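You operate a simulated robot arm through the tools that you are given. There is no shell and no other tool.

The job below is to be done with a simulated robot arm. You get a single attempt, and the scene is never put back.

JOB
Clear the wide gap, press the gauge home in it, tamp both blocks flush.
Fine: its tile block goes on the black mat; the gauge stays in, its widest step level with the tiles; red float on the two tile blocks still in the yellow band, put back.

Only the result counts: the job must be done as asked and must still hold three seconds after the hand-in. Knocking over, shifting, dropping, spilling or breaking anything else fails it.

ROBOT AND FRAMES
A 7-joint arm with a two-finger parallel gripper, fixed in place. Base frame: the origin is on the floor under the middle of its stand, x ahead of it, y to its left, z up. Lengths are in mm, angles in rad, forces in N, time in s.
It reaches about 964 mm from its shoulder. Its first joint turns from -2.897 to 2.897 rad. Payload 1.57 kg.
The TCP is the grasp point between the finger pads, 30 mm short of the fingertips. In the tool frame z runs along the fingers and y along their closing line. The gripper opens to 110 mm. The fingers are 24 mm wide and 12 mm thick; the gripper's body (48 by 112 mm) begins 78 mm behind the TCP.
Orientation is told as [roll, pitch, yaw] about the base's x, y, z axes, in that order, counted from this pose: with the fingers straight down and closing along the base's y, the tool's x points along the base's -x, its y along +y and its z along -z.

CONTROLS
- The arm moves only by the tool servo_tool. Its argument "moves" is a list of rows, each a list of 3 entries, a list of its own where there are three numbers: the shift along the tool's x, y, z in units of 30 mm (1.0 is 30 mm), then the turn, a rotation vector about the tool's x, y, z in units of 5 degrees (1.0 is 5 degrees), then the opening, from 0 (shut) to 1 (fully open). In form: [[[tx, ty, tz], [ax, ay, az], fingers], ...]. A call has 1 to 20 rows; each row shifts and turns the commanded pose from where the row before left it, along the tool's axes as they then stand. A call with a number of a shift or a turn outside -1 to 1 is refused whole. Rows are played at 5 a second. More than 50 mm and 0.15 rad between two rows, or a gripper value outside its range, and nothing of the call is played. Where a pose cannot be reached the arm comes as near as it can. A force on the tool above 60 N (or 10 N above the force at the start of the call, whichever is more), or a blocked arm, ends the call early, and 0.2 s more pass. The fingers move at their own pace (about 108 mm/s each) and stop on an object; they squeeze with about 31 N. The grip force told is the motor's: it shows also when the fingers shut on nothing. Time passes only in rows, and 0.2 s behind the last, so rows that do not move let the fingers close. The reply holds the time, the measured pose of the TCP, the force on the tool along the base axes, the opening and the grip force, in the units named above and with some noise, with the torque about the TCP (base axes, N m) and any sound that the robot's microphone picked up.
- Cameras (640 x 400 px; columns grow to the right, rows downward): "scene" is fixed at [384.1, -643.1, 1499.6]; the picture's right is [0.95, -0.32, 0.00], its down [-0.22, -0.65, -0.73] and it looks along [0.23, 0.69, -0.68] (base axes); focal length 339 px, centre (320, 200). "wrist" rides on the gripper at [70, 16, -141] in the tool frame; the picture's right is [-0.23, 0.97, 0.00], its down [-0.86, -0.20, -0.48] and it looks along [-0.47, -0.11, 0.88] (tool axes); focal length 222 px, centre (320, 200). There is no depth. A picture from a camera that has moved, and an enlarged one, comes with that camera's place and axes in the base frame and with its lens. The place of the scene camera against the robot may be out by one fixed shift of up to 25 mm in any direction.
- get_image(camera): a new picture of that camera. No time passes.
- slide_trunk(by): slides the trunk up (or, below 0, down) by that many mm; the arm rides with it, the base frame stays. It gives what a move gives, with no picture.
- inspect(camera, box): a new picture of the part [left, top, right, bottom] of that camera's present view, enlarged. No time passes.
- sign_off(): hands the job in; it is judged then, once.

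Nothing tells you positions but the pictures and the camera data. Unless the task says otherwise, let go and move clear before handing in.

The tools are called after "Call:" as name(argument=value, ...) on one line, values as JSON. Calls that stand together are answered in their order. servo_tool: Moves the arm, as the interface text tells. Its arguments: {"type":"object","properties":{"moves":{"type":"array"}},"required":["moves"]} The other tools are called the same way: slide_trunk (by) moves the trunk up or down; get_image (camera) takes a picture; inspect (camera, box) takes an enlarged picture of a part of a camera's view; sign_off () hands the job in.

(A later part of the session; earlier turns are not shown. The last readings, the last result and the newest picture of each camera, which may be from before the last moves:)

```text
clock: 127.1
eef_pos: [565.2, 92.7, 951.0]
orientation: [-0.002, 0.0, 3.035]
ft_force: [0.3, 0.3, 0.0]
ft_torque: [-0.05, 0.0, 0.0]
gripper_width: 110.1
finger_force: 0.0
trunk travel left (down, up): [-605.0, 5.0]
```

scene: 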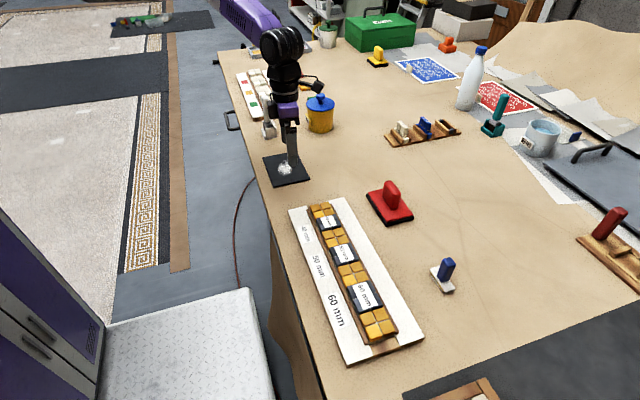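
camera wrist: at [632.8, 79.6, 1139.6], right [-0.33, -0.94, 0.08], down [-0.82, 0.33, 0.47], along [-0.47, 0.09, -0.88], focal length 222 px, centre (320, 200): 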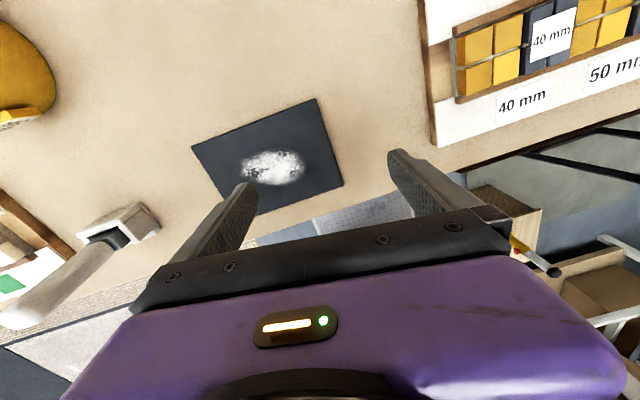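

The white patch is only a flat stain on the mat. I'm level at (565, 93, 951), so I'll test going a little deeper over the mat.

Call:
servo_tool(moves=[[[-0.06, -0.2, 0], [0, 0, 0], 1], [[-0.06, -0.2, 0], [0, 0, 0], 1], [[-0.06, -0.2, 0], [0, 0, 0], 1], [[-0.06, -0.2, 0.1], [0, 0, 0], 1], [[0, 0, 0.3], [0, 0, 0], 1], [[0, 0, 0], [0, 0, 0], 1], [[0, 0, 0], [0, 0, 0], 1]])

Call:
get_image(camera="wrist")

Call:
get_image(camera="scene")

```text
clock: 128.7
eef_pos: [559.9, 118.8, 939.9]
orientation: [-0.002, -0.001, 3.034]
ft_force: [-0.4, 0.5, -0.1]
ft_torque: [0.01, 0.02, 0.04]
gripper_width: 110.2
finger_force: 0.0
trunk travel left (down, up): [-605.0, 5.0]
```

```text
taken
camera wrist: at [625.8, 93.7, 1080.2], right [-0.33, -0.94, 0.0], down [-0.83, 0.29, 0.48], along [-0.45, 0.16, -0.88], focal length 222 px, centre (320, 200)
```

wrist: 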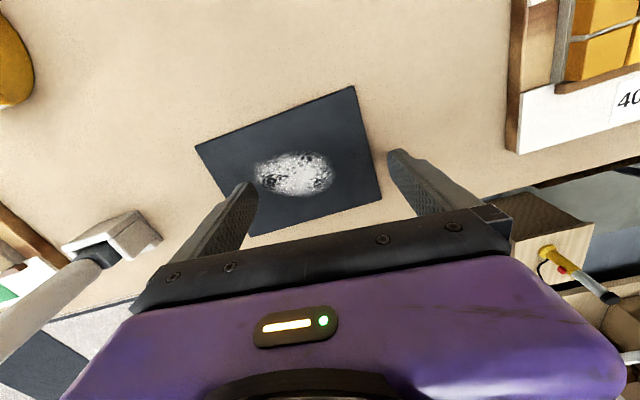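

```text
taken
```

scene: 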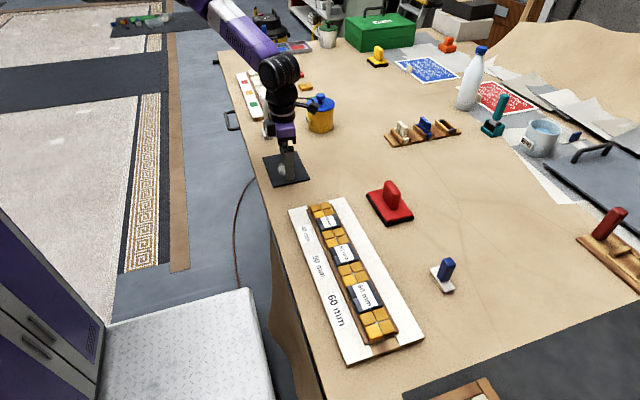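

The mat pose works cleanly at low height: I reached (560, 119, 940). Now I'll return to the 60 mm block along the same route.

Call:
servo_tool(moves=[[[0.232, 0.6, -0.25], [0, 0, 0], 1], [[0.232, 0.6, -0.25], [0, 0, 0], 1], [[0.232, 0.6, -0.25], [0, 0, 0], 1], [[0.232, 0.6, -0.25], [0, 0, 0], 1], [[0.232, 0.6, -0.25], [0, 0, 0], 1], [[0.232, 0.6, -0.25], [0, 0, 0], 1], [[0.232, 0.6, -0.25], [0, 0, 0], 1], [[0.232, 0.6, -0.25], [0, 0, 0], 1], [[0.08, 0.864, 0], [0, 0, 0], 1], [[0.08, 0.864, 0], [0, 0, 0], 1], [[0.08, 0.864, 0], [0, 0, 0], 1], [[0.08, 0.864, 0], [0, 0, 0], 1], [[0.08, 0.864, 0], [0, 0, 0], 1], [[0.08, 0.864, 0], [0, 0, 0], 1], [[0.08, 0.864, 0], [0, 0, 0], 1], [[0.08, 0.864, 0], [0, 0, 0], 1], [[0.08, 0.864, 0], [0, 0, 0], 1], [[0.08, 0.864, 0], [0, 0, 0], 1], [[0.08, 0.864, 0], [0, 0, 0], 1], [[0.08, 0.864, 0], [0, 0, 0], 1]])

Call:
servo_tool(moves=[[[0, 0, 0], [0, 0, 1], 1], [[0, 0, 0], [0, 0, 1], 1], [[0, 0, 0], [0, 0, 1], 1], [[0, 0, 0], [0, 0, 1], 1], [[0, 0, 0], [0, 0, 1], 1], [[0, 0, 0], [0, 0, 1], 1], [[0, 0, 0], [0, 0, 1], 1], [[0, 0, 0], [0, 0, 1], 1], [[0, 0, 0], [0, 0, 1], 1], [[0, 0, 0], [0, 0, 1], 1], [[0, 0, 0], [0, 0, 1], 1], [[0, 0, 0], [0, 0, 1], 1], [[0, 0, 0], [0, 0, 1], 1], [[0, 0, 0], [0, 0, 1], 1], [[0, 0, 0], [0, 0, 1], 1], [[0, 0, 0], [0, 0, 1], 1], [[0, 0, 0], [0, 0, 0.767], 1], [[0, 0, 0], [0, 0, 0], 1]])

Call:
get_image(camera="wrist")

```text
clock: 132.9
eef_pos: [594.6, -344.3, 997.5]
orientation: [-0.004, 0.0, 3.034]
ft_force: [0.5, 0.5, -0.7]
ft_torque: [-0.03, -0.02, -0.01]
gripper_width: 110.2
finger_force: 0.0
trunk travel left (down, up): [-605.0, 5.0]
```

```text
clock: 136.7
eef_pos: [594.2, -344.7, 997.4]
orientation: [0.0, -0.004, 1.569]
ft_force: [0.1, 0.1, 0.6]
ft_torque: [-0.02, 0.0, -0.02]
gripper_width: 110.0
finger_force: 0.0
trunk travel left (down, up): [-605.0, 5.0]
```

```text
taken
camera wrist: at [576.6, -414.4, 1138.3], right [-0.97, 0.23, 0.0], down [0.2, 0.85, 0.48], along [0.11, 0.47, -0.88], focal length 222 px, centre (320, 200)
```

wrist: 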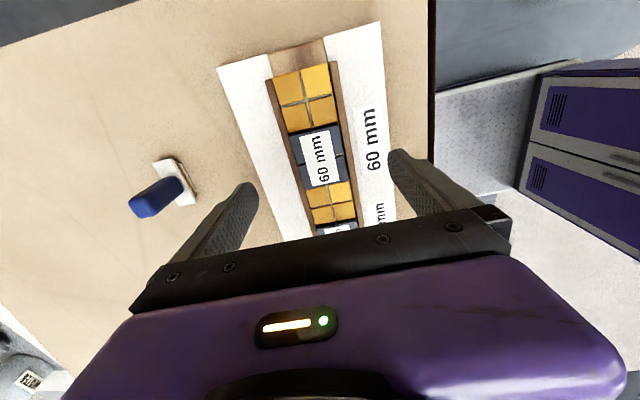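

Back over the 60 mm block at yaw +90°. I'll enlarge the view to refine its position and the rail heights.

Call:
inspect(camera="wrist", box=[255, 50, 375, 150])

Call:
inspect(camera="wrist", box=[270, 110, 390, 210])

```text
4.00 times, centred on (315, 100) of wrist
camera zoom: at [576.6, -414.4, 1138.3], right [-0.97, 0.23, 0.0], down [0.2, 0.85, 0.48], along [0.11, 0.47, -0.88], focal length 888 px, centre (340, 600)
```

zoom: 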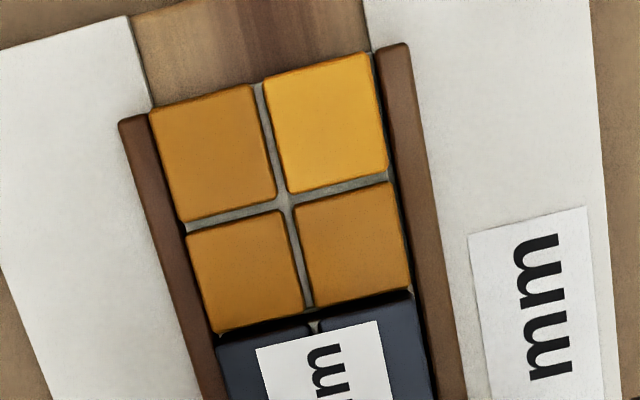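

```text
4.00 times, centred on (330, 160) of wrist
camera zoom: at [576.6, -414.4, 1138.3], right [-0.97, 0.23, 0.0], down [0.2, 0.85, 0.48], along [0.11, 0.47, -0.88], focal length 888 px, centre (280, 360)
```

zoom: 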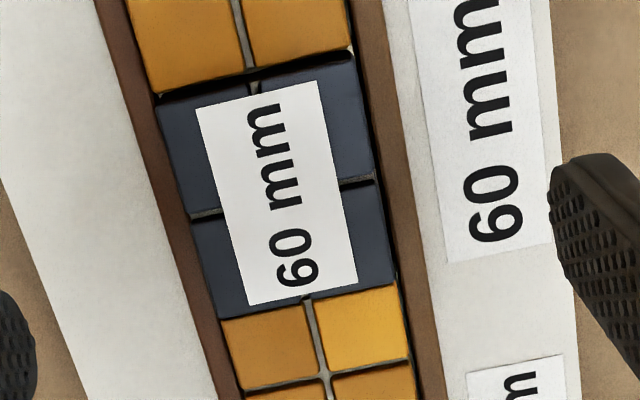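

Refined estimate: the block centre is (593.0, -342.9) with its top at about 917.5, rails at about 904 and yellow tiles at about 913. I'll descend with the fingers open to a tip height of about 907.5, just above the rails.

Call:
servo_tool(moves=[[[-0.06, 0.04, 0.5], [0, 0, 0], 1], [[0, 0, 0.5], [0, 0, 0], 1], [[0, 0, 0.5], [0, 0, 0], 1], [[0, 0, 0.5], [0, 0, 0], 1], [[0, 0, 0], [0, 0, 0], 1]])

Call:
get_image(camera="wrist")

Call:
inspect(camera="wrist", box=[220, 60, 420, 240])

Call:
inspect(camera="scene", box=[290, 200, 440, 340])

```text
clock: 137.9
eef_pos: [594.9, -342.7, 936.5]
orientation: [0.0, -0.004, 1.572]
ft_force: [-0.1, 0.2, 0.8]
ft_torque: [-0.05, 0.03, 0.0]
gripper_width: 110.4
finger_force: 0.1
trunk travel left (down, up): [-605.0, 5.0]
```

```text
taken
camera wrist: at [576.4, -412.8, 1077.4], right [-0.97, 0.23, 0.0], down [0.2, 0.85, 0.48], along [0.11, 0.47, -0.88], focal length 222 px, centre (320, 200)
```

wrist: 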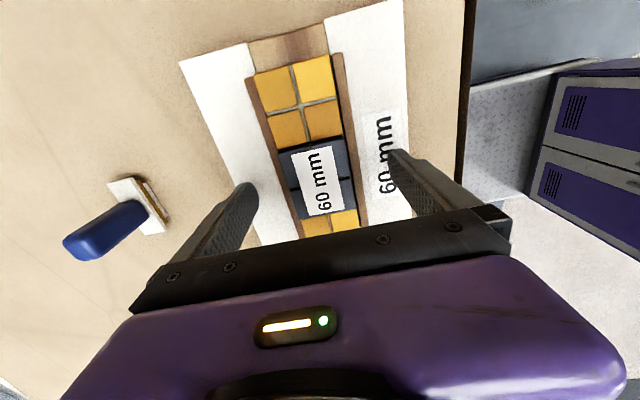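

```text
2.22 times, centred on (320, 150) of wrist
camera zoom: at [576.4, -412.8, 1077.4], right [-0.97, 0.23, 0.0], down [0.2, 0.85, 0.48], along [0.11, 0.47, -0.88], focal length 494 px, centre (320, 311)
```

zoom: 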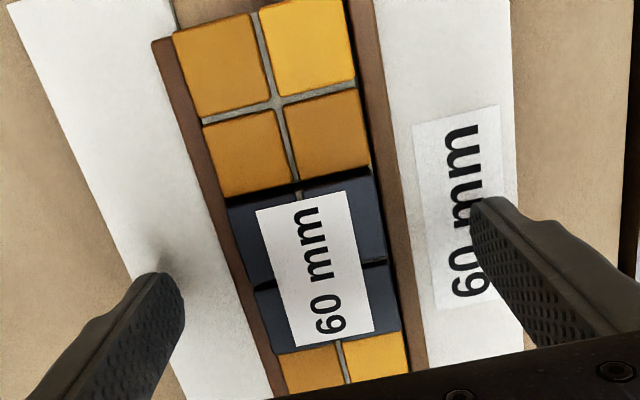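

```text
2.86 times, centred on (365, 270) of scene
camera zoom: at [384.1, -643.1, 1499.6], right [0.95, -0.32, 0.0], down [-0.22, -0.65, -0.73], along [0.23, 0.69, -0.68], focal length 967 px, centre (191, 0)
```

zoom: 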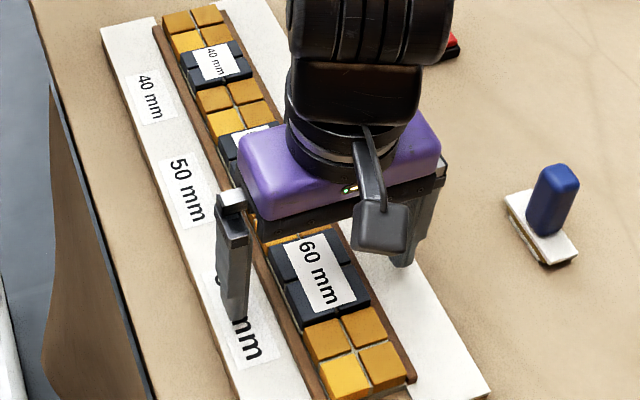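

The fingers straddle the block and rails. I'll shift 1.5 mm in x, raise 1.5 mm for rail clearance, and partly close to check the alignment.

Call:
servo_tool(moves=[[[0, 0.055, -0.05], [0, 0, 0], 0.66], [[0, 0, 0], [0, 0, 0], 0.66], [[0, 0, 0], [0, 0, 0], 0.66]])

Call:
inspect(camera="wrist", box=[220, 60, 420, 240])

Call:
inspect(camera="scene", box=[320, 240, 420, 330])

```text
clock: 138.7
eef_pos: [592.5, -343.1, 940.3]
orientation: [0.001, -0.005, 1.572]
ft_force: [0.7, -0.4, -0.2]
ft_torque: [-0.03, -0.01, 0.03]
gripper_width: 72.6
finger_force: 0.1
trunk travel left (down, up): [-605.0, 5.0]
```

```text
2.22 times, centred on (320, 150) of wrist
camera zoom: at [574.9, -412.6, 1079.2], right [-0.97, 0.23, 0.0], down [0.2, 0.85, 0.48], along [0.11, 0.47, -0.88], focal length 494 px, centre (320, 311)
```

zoom: 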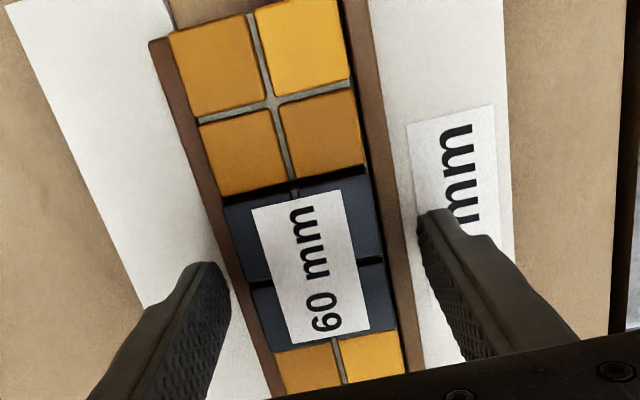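

```text
4.44 times, centred on (370, 285) of scene
camera zoom: at [384.1, -643.1, 1499.6], right [0.95, -0.32, 0.0], down [-0.22, -0.65, -0.73], along [0.23, 0.69, -0.68], focal length 1505 px, centre (98, -178)
```

zoom: 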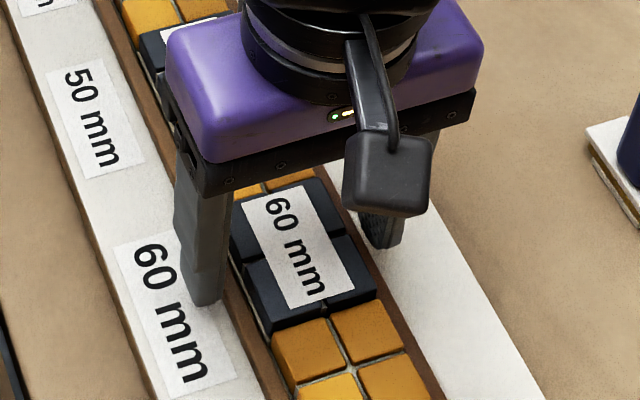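

Direct comparison with the fingers shows the block is about 3 mm further in +x than the camera model says. I'll shift 3 mm and close on it, and the width will tell me whether I hold the block (≈48) or the rails (≈68).

Call:
servo_tool(moves=[[[0, -0.105, 0], [0, 0, 0], 0.66], [[0, 0, 0], [0, 0, 0], 0.5], [[0, 0, 0], [0, 0, 0], 0.4], [[0, 0, 0], [0, 0, 0], 0.0], [[0, 0, 0], [0, 0, 0], 0.0]])

Call:
inspect(camera="wrist", box=[220, 60, 420, 240])

```text
clock: 139.9
eef_pos: [596.3, -343.4, 938.6]
orientation: [0.001, -0.002, 1.571]
ft_force: [0.7, -0.6, 0.7]
ft_torque: [-0.03, 0.0, 0.02]
gripper_width: 49.2
finger_force: 31.2
trunk travel left (down, up): [-605.0, 5.0]
```

```text
2.22 times, centred on (320, 150) of wrist
camera zoom: at [578.2, -412.6, 1079.4], right [-0.97, 0.23, 0.0], down [0.2, 0.85, 0.48], along [0.11, 0.47, -0.88], focal length 494 px, centre (320, 311)
```

zoom: 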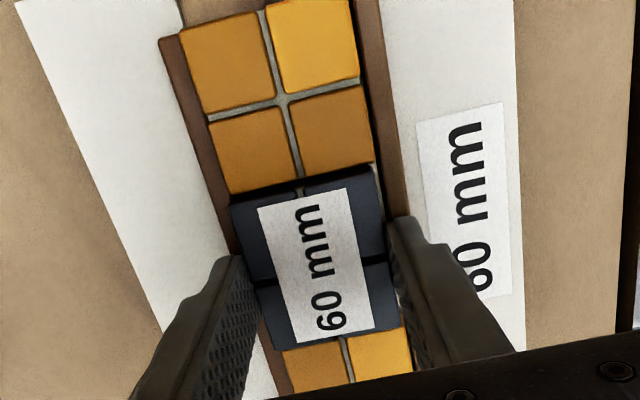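

Width is 49.2 mm at 31 N, so the block itself is held. I'll lift it straight up.

Call:
servo_tool(moves=[[[0, 0, -0.15], [0, 0, 0], 0], [[0, 0, -0.2], [0, 0, 0], 0], [[0, 0, -0.3], [0, 0, 0], 0], [[0, 0, -0.4], [0, 0, 0], 0], [[0, 0, -0.5], [0, 0, 0], 0], [[0, 0, -0.5], [0, 0, 0], 0], [[0, 0, 0], [0, 0, 0], 0]])

Call:
inspect(camera="wrist", box=[220, 60, 420, 240])

Call:
inspect(camera="scene", box=[310, 180, 440, 340])

```text
clock: 141.5
eef_pos: [595.6, -341.1, 999.8]
orientation: [0.0, -0.004, 1.571]
ft_force: [0.1, -0.1, -1.1]
ft_torque: [-0.01, -0.03, -0.01]
gripper_width: 49.3
finger_force: 30.8
trunk travel left (down, up): [-605.0, 5.0]
```

```text
2.22 times, centred on (320, 150) of wrist
camera zoom: at [577.1, -411.5, 1140.4], right [-0.97, 0.23, 0.0], down [0.2, 0.85, 0.48], along [0.11, 0.47, -0.88], focal length 494 px, centre (320, 311)
```

zoom: 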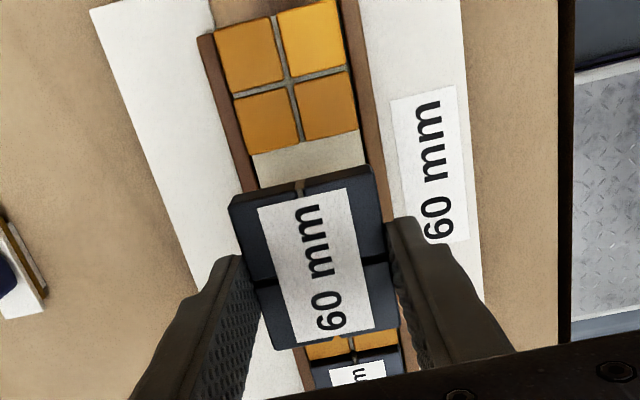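

```text
2.50 times, centred on (375, 260) of scene
camera zoom: at [384.1, -643.1, 1499.6], right [0.95, -0.32, 0.0], down [-0.22, -0.65, -0.73], along [0.23, 0.69, -0.68], focal length 846 px, centre (182, 50)
```

zoom: 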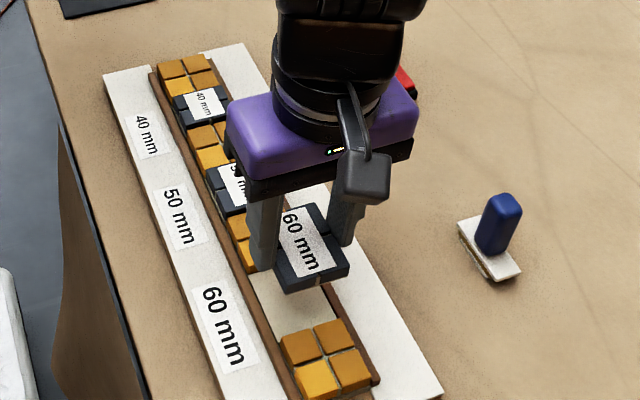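

The block is out and held firmly. Now I'll turn to yaw 174° and carry it over to the mat the same way as before.

Call:
servo_tool(moves=[[[0, 0, 0], [0, 0, -1], 0], [[0, 0, 0], [0, 0, -1], 0], [[0, 0, 0], [0, 0, -1], 0], [[0, 0, 0], [0, 0, -1], 0], [[0, 0, 0], [0, 0, -1], 0], [[0, 0, 0], [0, 0, -1], 0], [[0, 0, 0], [0, 0, -1], 0], [[0, 0, 0], [0, 0, -1], 0], [[0, 0, 0], [0, 0, -1], 0], [[0, 0, 0], [0, 0, -1], 0], [[0, 0, 0], [0, 0, -1], 0], [[0, 0, 0], [0, 0, -1], 0], [[0, 0, 0], [0, 0, -1], 0], [[0, 0, 0], [0, 0, -1], 0], [[0, 0, 0], [0, 0, -1], 0], [[0, 0, 0], [0, 0, -1], 0], [[0, 0, 0], [0, 0, -0.77], 0], [[0, 0, 0], [0, 0, 0], 0]])

Call:
servo_tool(moves=[[[-0.069, -0.737, 0], [0, 0, 0], 0], [[-0.069, -0.737, 0], [0, 0, 0], 0], [[-0.069, -0.737, 0], [0, 0, 0], 0], [[-0.069, -0.737, 0], [0, 0, 0], 0], [[-0.069, -0.737, 0], [0, 0, 0], 0], [[-0.069, -0.737, 0], [0, 0, 0], 0], [[-0.069, -0.737, 0], [0, 0, 0], 0], [[-0.069, -0.737, 0], [0, 0, 0], 0], [[-0.069, -0.737, 0], [0, 0, 0], 0], [[-0.069, -0.737, 0], [0, 0, 0], 0], [[-0.069, -0.737, 0], [0, 0, 0], 0], [[-0.069, -0.737, 0], [0, 0, 0], 0], [[-0.069, -0.737, 0], [0, 0, 0], 0], [[-0.069, -0.737, 0], [0, 0, 0], 0], [[0, 0, 0], [0, 0, 0], 0]])

```text
clock: 145.3
eef_pos: [595.7, -341.8, 999.9]
orientation: [-0.004, 0.001, 3.036]
ft_force: [-0.1, 1.1, -0.9]
ft_torque: [-0.02, 0.02, -0.03]
gripper_width: 49.5
finger_force: 31.2
trunk travel left (down, up): [-605.0, 5.0]
```

```text
clock: 148.5
eef_pos: [600.2, -31.7, 1002.0]
orientation: [-0.003, -0.002, 3.034]
ft_force: [0.3, -0.5, -1.1]
ft_torque: [0.03, 0.0, 0.0]
gripper_width: 49.3
finger_force: 30.8
trunk travel left (down, up): [-605.0, 5.0]
```

Call:
servo_tool(moves=[[[-0.153, -0.4, 0.25], [0, 0, 0], 0], [[-0.153, -0.4, 0.25], [0, 0, 0], 0], [[-0.153, -0.4, 0.25], [0, 0, 0], 0], [[-0.153, -0.4, 0.25], [0, 0, 0], 0], [[-0.153, -0.4, 0.25], [0, 0, 0], 0], [[-0.153, -0.4, 0.25], [0, 0, 0], 0], [[-0.153, -0.4, 0.25], [0, 0, 0], 0], [[-0.153, -0.4, 0.25], [0, 0, 0], 0], [[-0.153, -0.4, 0], [0, 0, 0], 0], [[-0.153, -0.4, 0], [0, 0, 0], 0], [[-0.153, -0.4, 0], [0, 0, 0], 0], [[-0.153, -0.4, 0], [0, 0, 0], 0], [[-0.05, -0.3, 0], [0, 0, 0], 0], [[0, 0, 0], [0, 0, 0], 0]])

Call:
get_image(camera="wrist")

Call:
inspect(camera="scene", box=[230, 100, 360, 210])

```text
clock: 151.5
eef_pos: [559.1, 128.5, 942.9]
orientation: [-0.004, -0.001, 3.034]
ft_force: [0.2, 0.1, 0.1]
ft_torque: [0.0, 0.0, 0.0]
gripper_width: 49.3
finger_force: 30.4
trunk travel left (down, up): [-605.0, 5.0]
```

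```text
taken
camera wrist: at [624.7, 104.0, 1083.5], right [-0.33, -0.94, 0.0], down [-0.83, 0.29, 0.48], along [-0.45, 0.16, -0.88], focal length 222 px, centre (320, 200)
```

wrist: 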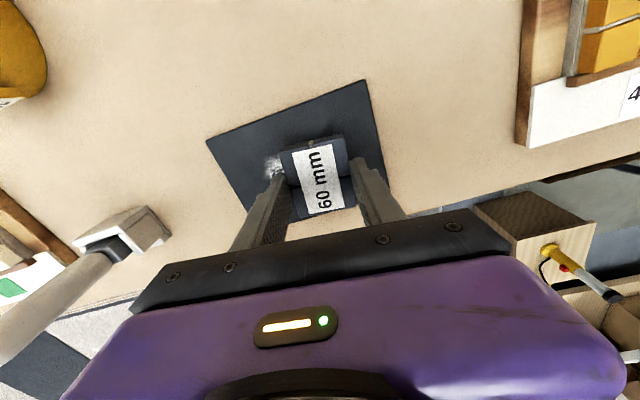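

```text
3.64 times, centred on (295, 155) of scene
camera zoom: at [384.1, -643.1, 1499.6], right [0.95, -0.32, 0.0], down [-0.22, -0.65, -0.73], along [0.23, 0.69, -0.68], focal length 1231 px, centre (411, 364)
```

zoom: 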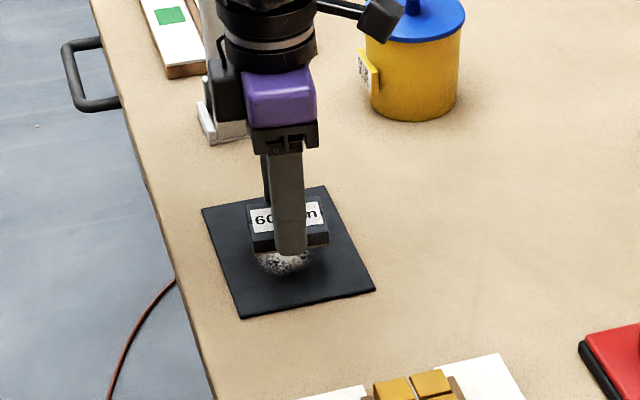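

The block hangs over the middle of the mat. I'll lower it to near contact, then go down in small steps watching the force.

Call:
servo_tool(moves=[[[0, 0, 0.25], [0, 0, 0], 0], [[0, 0, 0.25], [0, 0, 0], 0], [[0, 0, 0.15], [0, 0, 0], 0], [[0, 0, 0], [0, 0, 0], 0]])

Call:
inspect(camera="scene", box=[250, 130, 330, 200])

```text
clock: 152.5
eef_pos: [558.7, 127.8, 922.5]
orientation: [-0.005, 0.001, 3.034]
ft_force: [0.7, -0.6, -1.1]
ft_torque: [0.0, -0.01, -0.01]
gripper_width: 49.1
finger_force: 30.6
trunk travel left (down, up): [-605.0, 5.0]
```

```text
5.71 times, centred on (290, 165) of scene
camera zoom: at [384.1, -643.1, 1499.6], right [0.95, -0.32, 0.0], down [-0.22, -0.65, -0.73], along [0.23, 0.69, -0.68], focal length 1935 px, centre (491, 400)
```

zoom: 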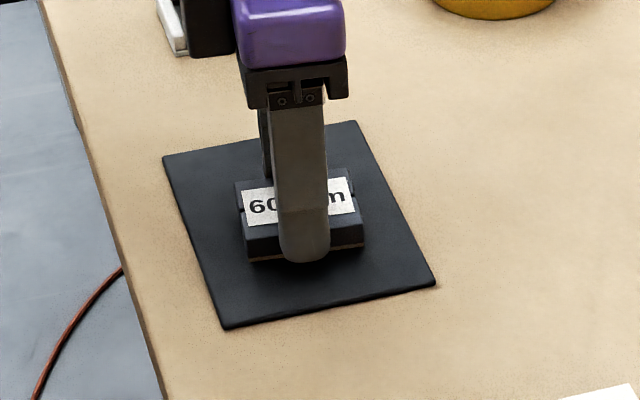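

Call:
servo_tool(moves=[[[0, 0, 0.07], [0, 0, 0], 0], [[0, 0, 0.07], [0, 0, 0], 0], [[0, 0, 0], [0, 0, 0], 0]])

Call:
servo_tool(moves=[[[0, 0, 0.05], [0, 0, 0], 0], [[0, 0, 0.05], [0, 0, 0], 0], [[0, 0, 0], [0, 0, 0], 0]])

```text
clock: 153.3
eef_pos: [558.1, 127.2, 920.0]
orientation: [-0.003, -0.001, 3.034]
ft_force: [0.6, 0.3, -1.7]
ft_torque: [-0.02, -0.01, 0.01]
gripper_width: 49.3
finger_force: 30.5
trunk travel left (down, up): [-605.0, 5.0]
```

```text
clock: 154.1
eef_pos: [559.2, 128.4, 917.1]
orientation: [-0.003, 0.003, 3.032]
ft_force: [-2.2, -0.8, 23.8]
ft_torque: [-0.05, 0.31, 0.01]
gripper_width: 49.5
finger_force: 30.7
trunk travel left (down, up): [-605.0, 5.0]
```

It made contact at 24 N with TCP z ≈ 917, so the block is resting on the mat. I'll ease up slightly, open, and rise.

Call:
servo_tool(moves=[[[0, 0, -0.03], [0, 0, 0], 0], [[0, 0, 0], [0, 0, 0], 0.55], [[0, 0, 0], [0, 0, 0], 0.75], [[0, 0, 0], [0, 0, 0], 0.75], [[0, 0, -0.3], [0, 0, 0], 0.75], [[0, 0, -0.5], [0, 0, 0], 0.75], [[0, 0, -0.5], [0, 0, 0], 0.75], [[0, 0, 0], [0, 0, 0], 0.75]])

Call:
get_image(camera="wrist")

Call:
inspect(camera="scene", box=[240, 120, 340, 200])

```text
clock: 155.9
eef_pos: [560.9, 128.5, 955.2]
orientation: [-0.005, 0.0, 3.033]
ft_force: [-0.3, -0.3, -0.1]
ft_torque: [0.0, 0.01, -0.02]
gripper_width: 82.5
finger_force: 0.0
trunk travel left (down, up): [-605.0, 5.0]
```

```text
taken
camera wrist: at [625.5, 104.8, 1095.5], right [-0.33, -0.94, 0.0], down [-0.83, 0.29, 0.48], along [-0.45, 0.16, -0.88], focal length 222 px, centre (320, 200)
```

wrist: 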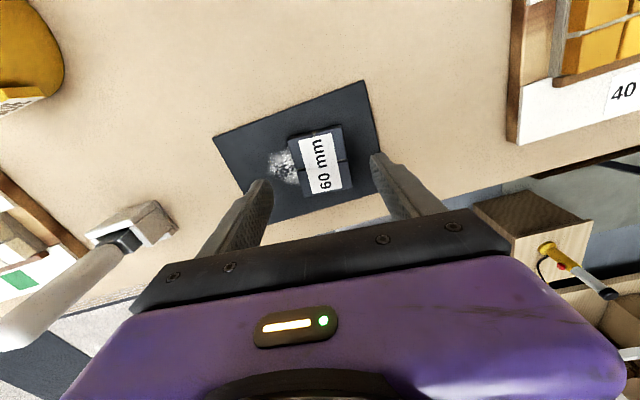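

```text
5.00 times, centred on (290, 160) of scene
camera zoom: at [384.1, -643.1, 1499.6], right [0.95, -0.32, 0.0], down [-0.22, -0.65, -0.73], along [0.23, 0.69, -0.68], focal length 1693 px, centre (470, 400)
```

zoom: 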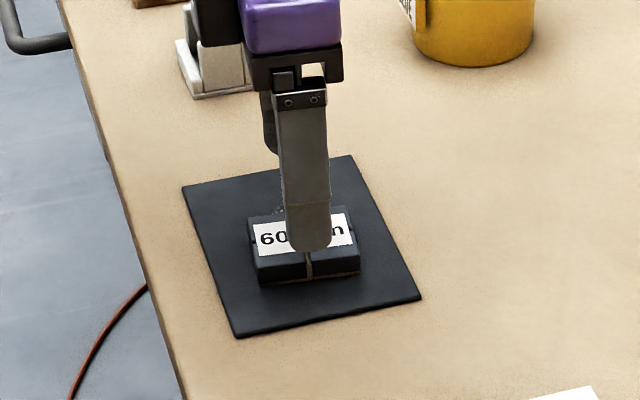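

The 60 mm block is lying flat on the black mat. Next is the gauge, so I'll retrace the route and turn back to yaw +90°.

Call:
servo_tool(moves=[[[0.232, 0.6, -0.25], [0, 0, 0], 1], [[0.232, 0.6, -0.25], [0, 0, 0], 1], [[0.232, 0.6, -0.25], [0, 0, 0], 1], [[0.232, 0.6, -0.25], [0, 0, 0], 1], [[0.232, 0.6, -0.25], [0, 0, 0], 1], [[0.232, 0.6, -0.25], [0, 0, 0], 1], [[0.232, 0.6, -0.25], [0, 0, 0], 1], [[0.232, 0.6, -0.25], [0, 0, 0], 1], [[0.08, 0.864, 0], [0, 0, 0], 1], [[0.08, 0.864, 0], [0, 0, 0], 1], [[0.08, 0.864, 0], [0, 0, 0], 1], [[0.08, 0.864, 0], [0, 0, 0], 1], [[0.08, 0.864, 0], [0, 0, 0], 1], [[0.08, 0.864, 0], [0, 0, 0], 1], [[0.08, 0.864, 0], [0, 0, 0], 1], [[0.08, 0.864, 0], [0, 0, 0], 1], [[0.08, 0.864, 0], [0, 0, 0], 1], [[0.08, 0.864, 0], [0, 0, 0], 1], [[0.08, 0.864, 0], [0, 0, 0], 1], [[0, 0, 0], [0, 0, 0], 1]])

Call:
servo_tool(moves=[[[0, 0, 0], [0, 0, 1], 1], [[0, 0, 0], [0, 0, 1], 1], [[0, 0, 0], [0, 0, 1], 1], [[0, 0, 0], [0, 0, 1], 1], [[0, 0, 0], [0, 0, 1], 1], [[0, 0, 0], [0, 0, 1], 1], [[0, 0, 0], [0, 0, 1], 1], [[0, 0, 0], [0, 0, 1], 1], [[0, 0, 0], [0, 0, 1], 1], [[0, 0, 0], [0, 0, 1], 1], [[0, 0, 0], [0, 0, 1], 1], [[0, 0, 0], [0, 0, 1], 1], [[0, 0, 0], [0, 0, 1], 1], [[0, 0, 0], [0, 0, 1], 1], [[0, 0, 0], [0, 0, 1], 1], [[0, 0, 0], [0, 0, 1], 1], [[0, 0, 0], [0, 0, 0.75], 1], [[0, 0, 0], [0, 0, 0], 1]])

Call:
get_image(camera="wrist")

Call:
inspect(camera="wrist", box=[250, 40, 400, 200])

```text
clock: 160.1
eef_pos: [595.6, -308.6, 1013.8]
orientation: [-0.004, 0.001, 3.034]
ft_force: [-0.6, -0.1, -0.8]
ft_torque: [0.0, 0.0, 0.0]
gripper_width: 110.2
finger_force: 0.0
trunk travel left (down, up): [-605.0, 5.0]
```

```text
clock: 163.9
eef_pos: [595.3, -308.8, 1015.2]
orientation: [0.001, -0.004, 1.57]
ft_force: [-0.7, -0.1, 0.2]
ft_torque: [-0.03, -0.01, 0.02]
gripper_width: 109.9
finger_force: 0.1
trunk travel left (down, up): [-605.0, 5.0]
```

```text
taken
camera wrist: at [577.1, -378.2, 1154.7], right [-0.97, 0.23, 0.0], down [0.2, 0.85, 0.48], along [0.11, 0.47, -0.88], focal length 222 px, centre (320, 200)
```

wrist: 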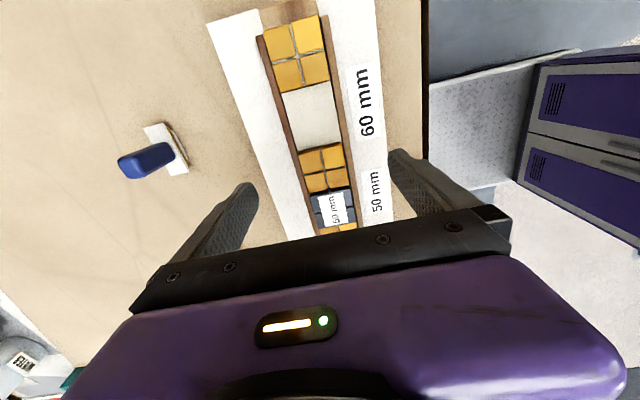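

```text
2.50 times, centred on (325, 120) of wrist
camera zoom: at [577.1, -378.2, 1154.7], right [-0.97, 0.23, 0.0], down [0.2, 0.85, 0.48], along [0.11, 0.47, -0.88], focal length 555 px, centre (308, 400)
```

zoom: 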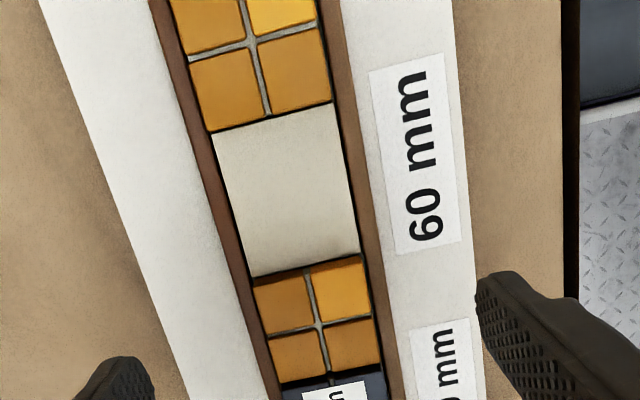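

The gap is clear and empty. I'll enlarge it to measure its edges and floor.

Call:
inspect(camera="wrist", box=[270, 60, 370, 160])

Call:
inspect(camera="scene", box=[330, 250, 410, 350])

```text
4.00 times, centred on (320, 110) of wrist
camera zoom: at [577.1, -378.2, 1154.7], right [-0.97, 0.23, 0.0], down [0.2, 0.85, 0.48], along [0.11, 0.47, -0.88], focal length 888 px, centre (320, 560)
```

zoom: 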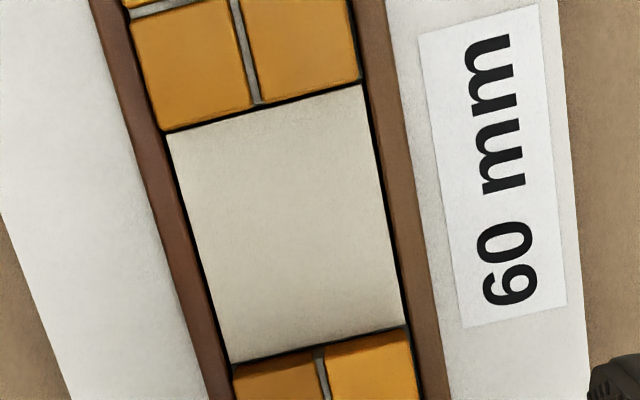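

```text
4.00 times, centred on (370, 300) of scene
camera zoom: at [384.1, -643.1, 1499.6], right [0.95, -0.32, 0.0], down [-0.22, -0.65, -0.73], along [0.23, 0.69, -0.68], focal length 1354 px, centre (120, -200)
```

zoom: 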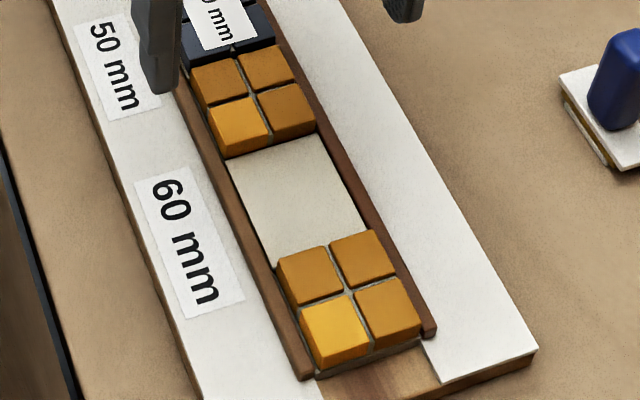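

The gap measures about 60.7 mm between the tile edges, so I'll need careful alignment by eye. Now I'll move over the gauge.

Call:
servo_tool(moves=[[[0.195, -0.857, 0], [0, 0, 0], 1], [[0.195, -0.857, 0], [0, 0, 0], 1], [[0.195, -0.857, 0], [0, 0, 0], 1], [[0.195, -0.857, 0], [0, 0, 0], 1], [[0.195, -0.857, 0], [0, 0, 0], 1], [[0.195, -0.857, 0], [0, 0, 0], 1], [[0.195, -0.857, 0], [0, 0, 0], 1], [[0, 0, 0], [0, 0, 0], 1]])

Call:
get_image(camera="wrist")

Call:
inspect(camera="wrist", box=[270, 80, 390, 200])

Call:
inspect(camera="scene", box=[400, 200, 500, 310])

```text
clock: 165.7
eef_pos: [775.4, -349.2, 1014.9]
orientation: [0.0, -0.005, 1.572]
ft_force: [0.0, 1.4, -0.1]
ft_torque: [0.0, -0.03, 0.0]
gripper_width: 109.8
finger_force: 0.0
trunk travel left (down, up): [-605.0, 5.0]
```

```text
taken
camera wrist: at [757.8, -418.6, 1155.0], right [-0.97, 0.23, 0.0], down [0.2, 0.85, 0.48], along [0.11, 0.47, -0.88], focal length 222 px, centre (320, 200)
```

wrist: 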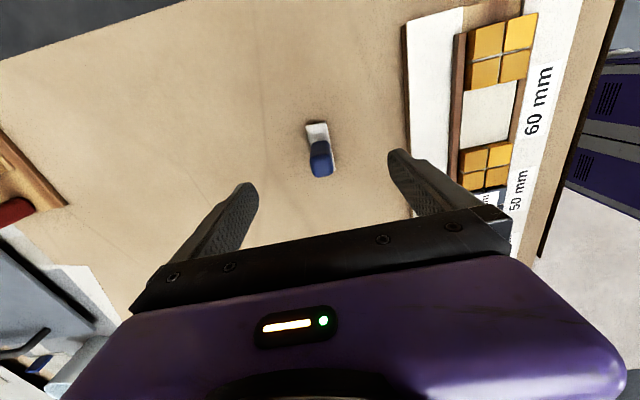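

```text
3.33 times, centred on (330, 140) of wrist
camera zoom: at [757.8, -418.6, 1155.0], right [-0.97, 0.23, 0.0], down [0.2, 0.85, 0.48], along [0.11, 0.47, -0.88], focal length 740 px, centre (287, 400)
```

zoom: 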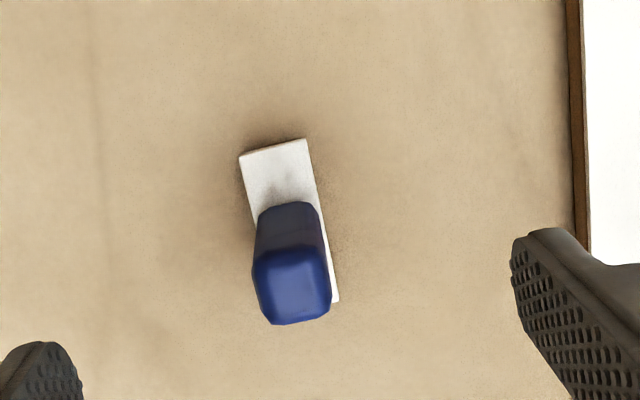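

```text
3.64 times, centred on (450, 255) of scene
camera zoom: at [384.1, -643.1, 1499.6], right [0.95, -0.32, 0.0], down [-0.22, -0.65, -0.73], along [0.23, 0.69, -0.68], focal length 1231 px, centre (-153, 0)
```

zoom: 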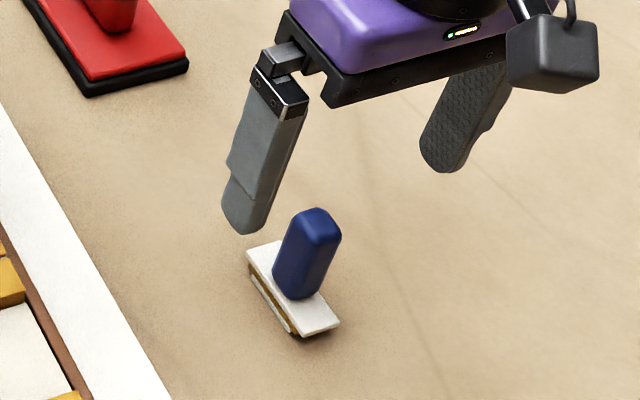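

The gauge centre is near (776.7, -345), with its plate top at about z = 893. I'll descend around the handle with the tips a few mm above the plate.

Call:
servo_tool(moves=[[[-0.14, -0.043, 0.477], [0, 0, 0], 1], [[0, 0, 0.477], [0, 0, 0], 1], [[0, 0, 0.477], [0, 0, 0], 1], [[0, 0, 0.477], [0, 0, 0], 1], [[0, 0, 0.477], [0, 0, 0], 1], [[0, 0, 0.45], [0, 0, 0], 1], [[0, 0, 0], [0, 0, 0], 0.5], [[0, 0, 0], [0, 0, 0], 0.5]])

Call:
inspect(camera="wrist", box=[220, 80, 420, 240])

Call:
inspect(camera="scene", box=[410, 210, 490, 310])

```text
clock: 167.5
eef_pos: [777.8, -344.7, 930.4]
orientation: [0.0, -0.002, 1.572]
ft_force: [0.9, -0.5, 0.0]
ft_torque: [0.0, -0.03, -0.05]
gripper_width: 54.9
finger_force: 0.0
trunk travel left (down, up): [-605.0, 5.0]
```

```text
2.50 times, centred on (320, 160) of wrist
camera zoom: at [758.7, -414.5, 1069.8], right [-0.97, 0.23, 0.0], down [0.2, 0.85, 0.48], along [0.11, 0.47, -0.88], focal length 555 px, centre (320, 300)
```

zoom: 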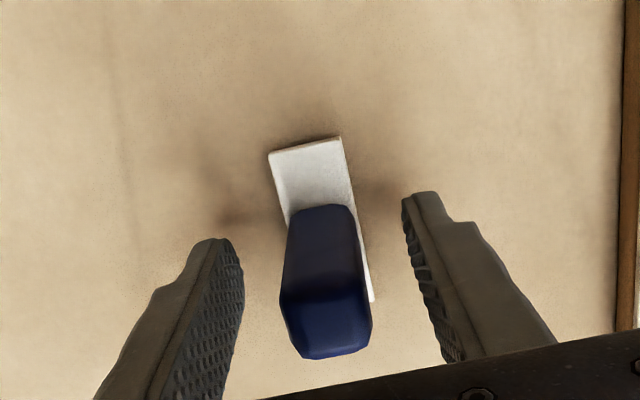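

```text
4.00 times, centred on (450, 260) of scene
camera zoom: at [384.1, -643.1, 1499.6], right [0.95, -0.32, 0.0], down [-0.22, -0.65, -0.73], along [0.23, 0.69, -0.68], focal length 1354 px, centre (-200, -40)
```

zoom: 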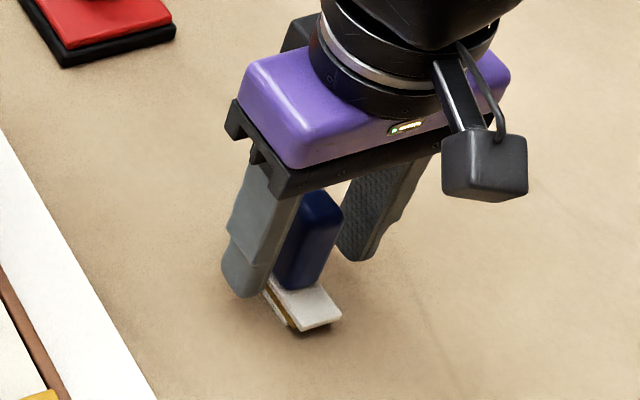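

The handle is centred between the fingers, so I'll close on it.

Call:
servo_tool(moves=[[[0, 0, 0], [0, 0, 0], 0.3], [[0, 0, 0], [0, 0, 0], 0.1], [[0, 0, 0], [0, 0, 0], 0], [[0, 0, 0], [0, 0, 0], 0]])

Call:
inspect(camera="wrist", box=[220, 80, 420, 240])

```text
clock: 168.5
eef_pos: [777.1, -344.8, 928.9]
orientation: [0.0, -0.004, 1.572]
ft_force: [0.1, 0.0, 0.2]
ft_torque: [0.0, 0.03, 0.01]
gripper_width: 21.0
finger_force: 31.2
trunk travel left (down, up): [-605.0, 5.0]
```

```text
2.50 times, centred on (320, 160) of wrist
camera zoom: at [758.7, -414.5, 1069.9], right [-0.97, 0.23, 0.0], down [0.2, 0.85, 0.48], along [0.11, 0.47, -0.88], focal length 555 px, centre (320, 300)
```

zoom: 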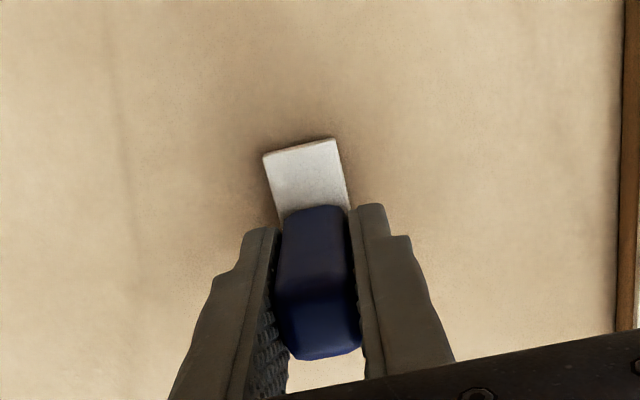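

The gauge is gripped at 21 mm. I'll lift it and carry it over the gap at a safe height.

Call:
servo_tool(moves=[[[0, 0, -0.3], [0, 0, 0], 0], [[0, 0, -0.6], [0, 0, 0], 0], [[0, 0, -0.9], [0, 0, 0], 0], [[0, 0.86, 0], [0, 0, 0], 0], [[0, 0.86, 0], [0, 0, 0], 0], [[0, 0.86, 0], [0, 0, 0], 0], [[0, 0.86, 0], [0, 0, 0], 0], [[0, 0.86, 0], [0, 0, 0], 0], [[0, 0.86, 0], [0, 0, 0], 0], [[0, 0.86, 0], [0, 0, 0], 0], [[0, 0, 0], [0, 0, 0], 0], [[0, 0, 0], [0, 0, 0], 0]])

Call:
get_image(camera="wrist")

Call:
inspect(camera="wrist", box=[240, 60, 400, 200])

Call:
inspect(camera="scene", box=[320, 220, 420, 340])

```text
clock: 171.1
eef_pos: [596.9, -345.5, 982.3]
orientation: [-0.001, -0.005, 1.572]
ft_force: [0.4, -0.1, 0.2]
ft_torque: [0.02, 0.0, -0.01]
gripper_width: 21.2
finger_force: 31.1
trunk travel left (down, up): [-605.0, 5.0]
```

```text
taken
camera wrist: at [577.9, -414.7, 1122.9], right [-0.97, 0.23, 0.0], down [0.2, 0.85, 0.48], along [0.11, 0.47, -0.88], focal length 222 px, centre (320, 200)
```

wrist: 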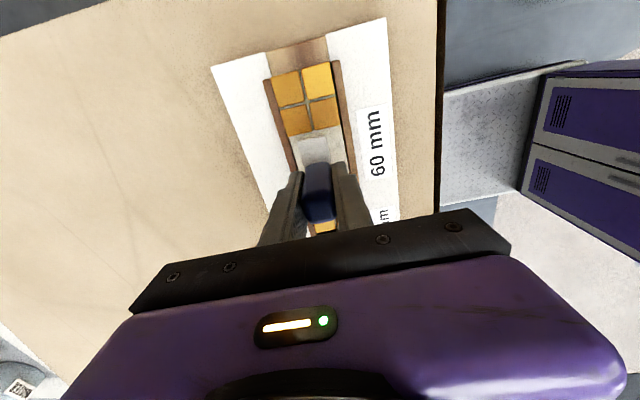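

```text
2.86 times, centred on (320, 130) of wrist
camera zoom: at [577.9, -414.7, 1122.9], right [-0.97, 0.23, 0.0], down [0.2, 0.85, 0.48], along [0.11, 0.47, -0.88], focal length 635 px, centre (320, 400)
```

zoom: 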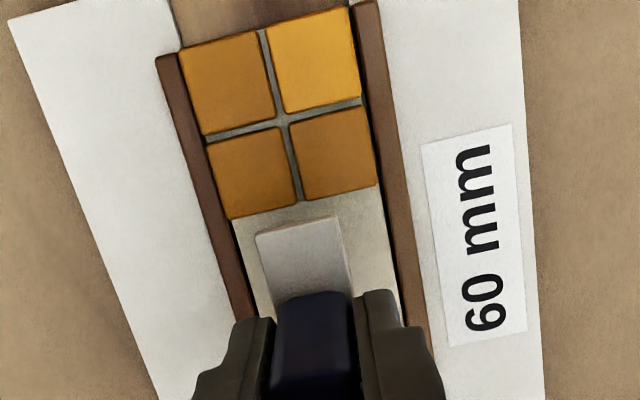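

```text
3.33 times, centred on (370, 280) of scene
camera zoom: at [384.1, -643.1, 1499.6], right [0.95, -0.32, 0.0], down [-0.22, -0.65, -0.73], along [0.23, 0.69, -0.68], focal length 1128 px, centre (153, -67)
```

zoom: 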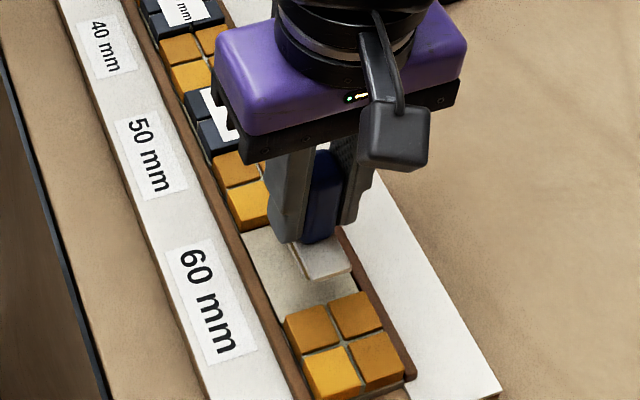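

Only the near (low-y) end of the gauge shows, so I'll align that end to the tile edge. I'll lower until the bottom step is just above the tiles and measure again.

Call:
servo_tool(moves=[[[0, 0, 0.27], [0, 0, 0], 0], [[0, 0, 0.27], [0, 0, 0], 0], [[0, 0, 0], [0, 0, 0], 0], [[0, 0, 0], [0, 0, 0], 0]])

Call:
inspect(camera="wrist", box=[270, 90, 370, 180])

Call:
inspect(camera="scene", box=[345, 265, 395, 325])

```text
clock: 172.1
eef_pos: [595.1, -346.0, 966.4]
orientation: [0.001, -0.003, 1.572]
ft_force: [-0.6, 0.0, -0.3]
ft_torque: [0.01, -0.01, -0.01]
gripper_width: 21.0
finger_force: 31.1
trunk travel left (down, up): [-605.0, 5.0]
```

```text
4.44 times, centred on (320, 135) of wrist
camera zoom: at [578.0, -415.3, 1106.5], right [-0.97, 0.23, 0.0], down [0.2, 0.85, 0.48], along [0.11, 0.47, -0.88], focal length 987 px, centre (320, 489)
```

zoom: 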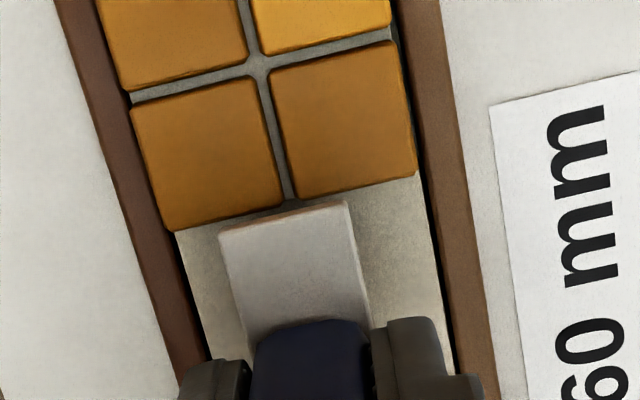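

```text
6.67 times, centred on (370, 295) of scene
camera zoom: at [384.1, -643.1, 1499.6], right [0.95, -0.32, 0.0], down [-0.22, -0.65, -0.73], along [0.23, 0.69, -0.68], focal length 2257 px, centre (-13, -433)
```

zoom: 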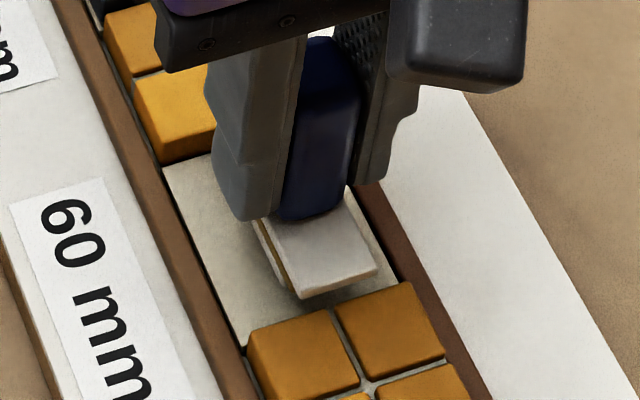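

The gauge looks square to the gap, within about 0.5 mm in y. I'll lower another 7 mm so the narrow steps sit inside the gap while the wide step is still above the tiles, where I can compare edges at the same height.

Call:
servo_tool(moves=[[[-0.02, 0, 0.117], [0, 0, 0], 0], [[0, 0, 0.117], [0, 0, 0], 0], [[0, 0, 0], [0, 0, 0], 0], [[0, 0, 0], [0, 0, 0], 0]])

Call:
inspect(camera="wrist", box=[280, 100, 360, 180])

Call:
inspect(camera="scene", box=[350, 270, 390, 320])

```text
clock: 173.1
eef_pos: [596.6, -344.8, 958.7]
orientation: [-0.001, -0.006, 1.574]
ft_force: [0.0, -0.2, -0.5]
ft_torque: [0.0, 0.0, 0.03]
gripper_width: 21.0
finger_force: 31.4
trunk travel left (down, up): [-605.0, 5.0]
```

```text
5.00 times, centred on (320, 140) of wrist
camera zoom: at [578.3, -414.0, 1099.5], right [-0.97, 0.23, 0.0], down [0.2, 0.85, 0.48], along [0.11, 0.47, -0.88], focal length 1111 px, centre (320, 500)
```

zoom: 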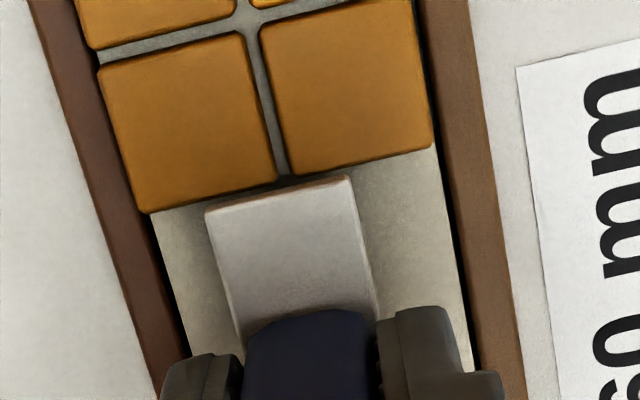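

```text
8.00 times, centred on (370, 295) of scene
camera zoom: at [384.1, -643.1, 1499.6], right [0.95, -0.32, 0.0], down [-0.22, -0.65, -0.73], along [0.23, 0.69, -0.68], focal length 2708 px, centre (-80, -560)
```

zoom: 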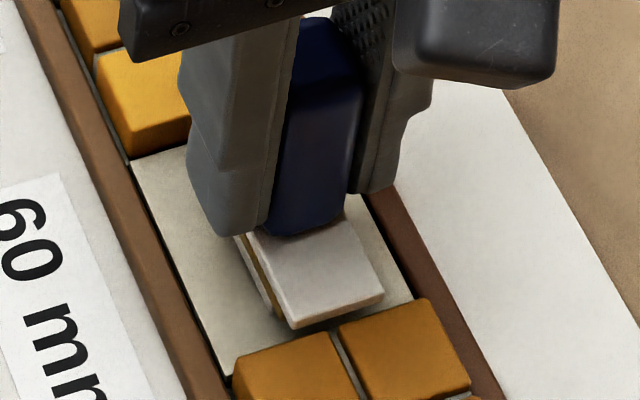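

Both views put the near end about 0.5–0.7 mm inside the gap edge, which is close to centred. I'll centre x by about 2 mm and begin pressing down in small steps.

Call:
servo_tool(moves=[[[0, 0.067, 0], [0, 0, 0], 0], [[0, 0, 0.05], [0, 0, 0], 0], [[0, 0, 0.05], [0, 0, 0], 0], [[0, 0, 0], [0, 0, 0], 0]])

Call:
inspect(camera="wrist", box=[280, 100, 360, 180])

Call:
inspect(camera="scene", box=[350, 270, 390, 320])

```text
clock: 174.1
eef_pos: [594.0, -344.5, 957.2]
orientation: [0.0, -0.002, 1.573]
ft_force: [-0.4, 0.2, -0.4]
ft_torque: [-0.05, 0.03, 0.03]
gripper_width: 21.2
finger_force: 31.3
trunk travel left (down, up): [-605.0, 5.0]
```

```text
5.00 times, centred on (320, 140) of wrist
camera zoom: at [575.6, -414.7, 1097.0], right [-0.97, 0.23, 0.0], down [0.2, 0.85, 0.48], along [0.11, 0.47, -0.88], focal length 1111 px, centre (320, 500)
```

zoom: 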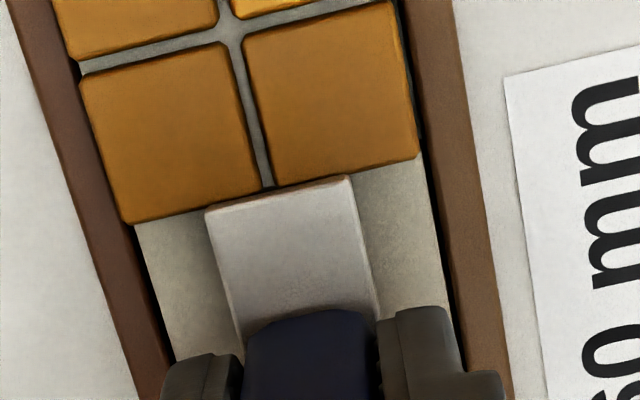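

```text
8.00 times, centred on (370, 295) of scene
camera zoom: at [384.1, -643.1, 1499.6], right [0.95, -0.32, 0.0], down [-0.22, -0.65, -0.73], along [0.23, 0.69, -0.68], focal length 2708 px, centre (-80, -560)
```

zoom: 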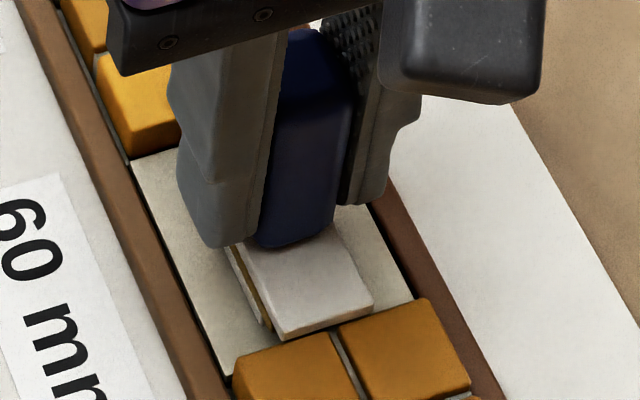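

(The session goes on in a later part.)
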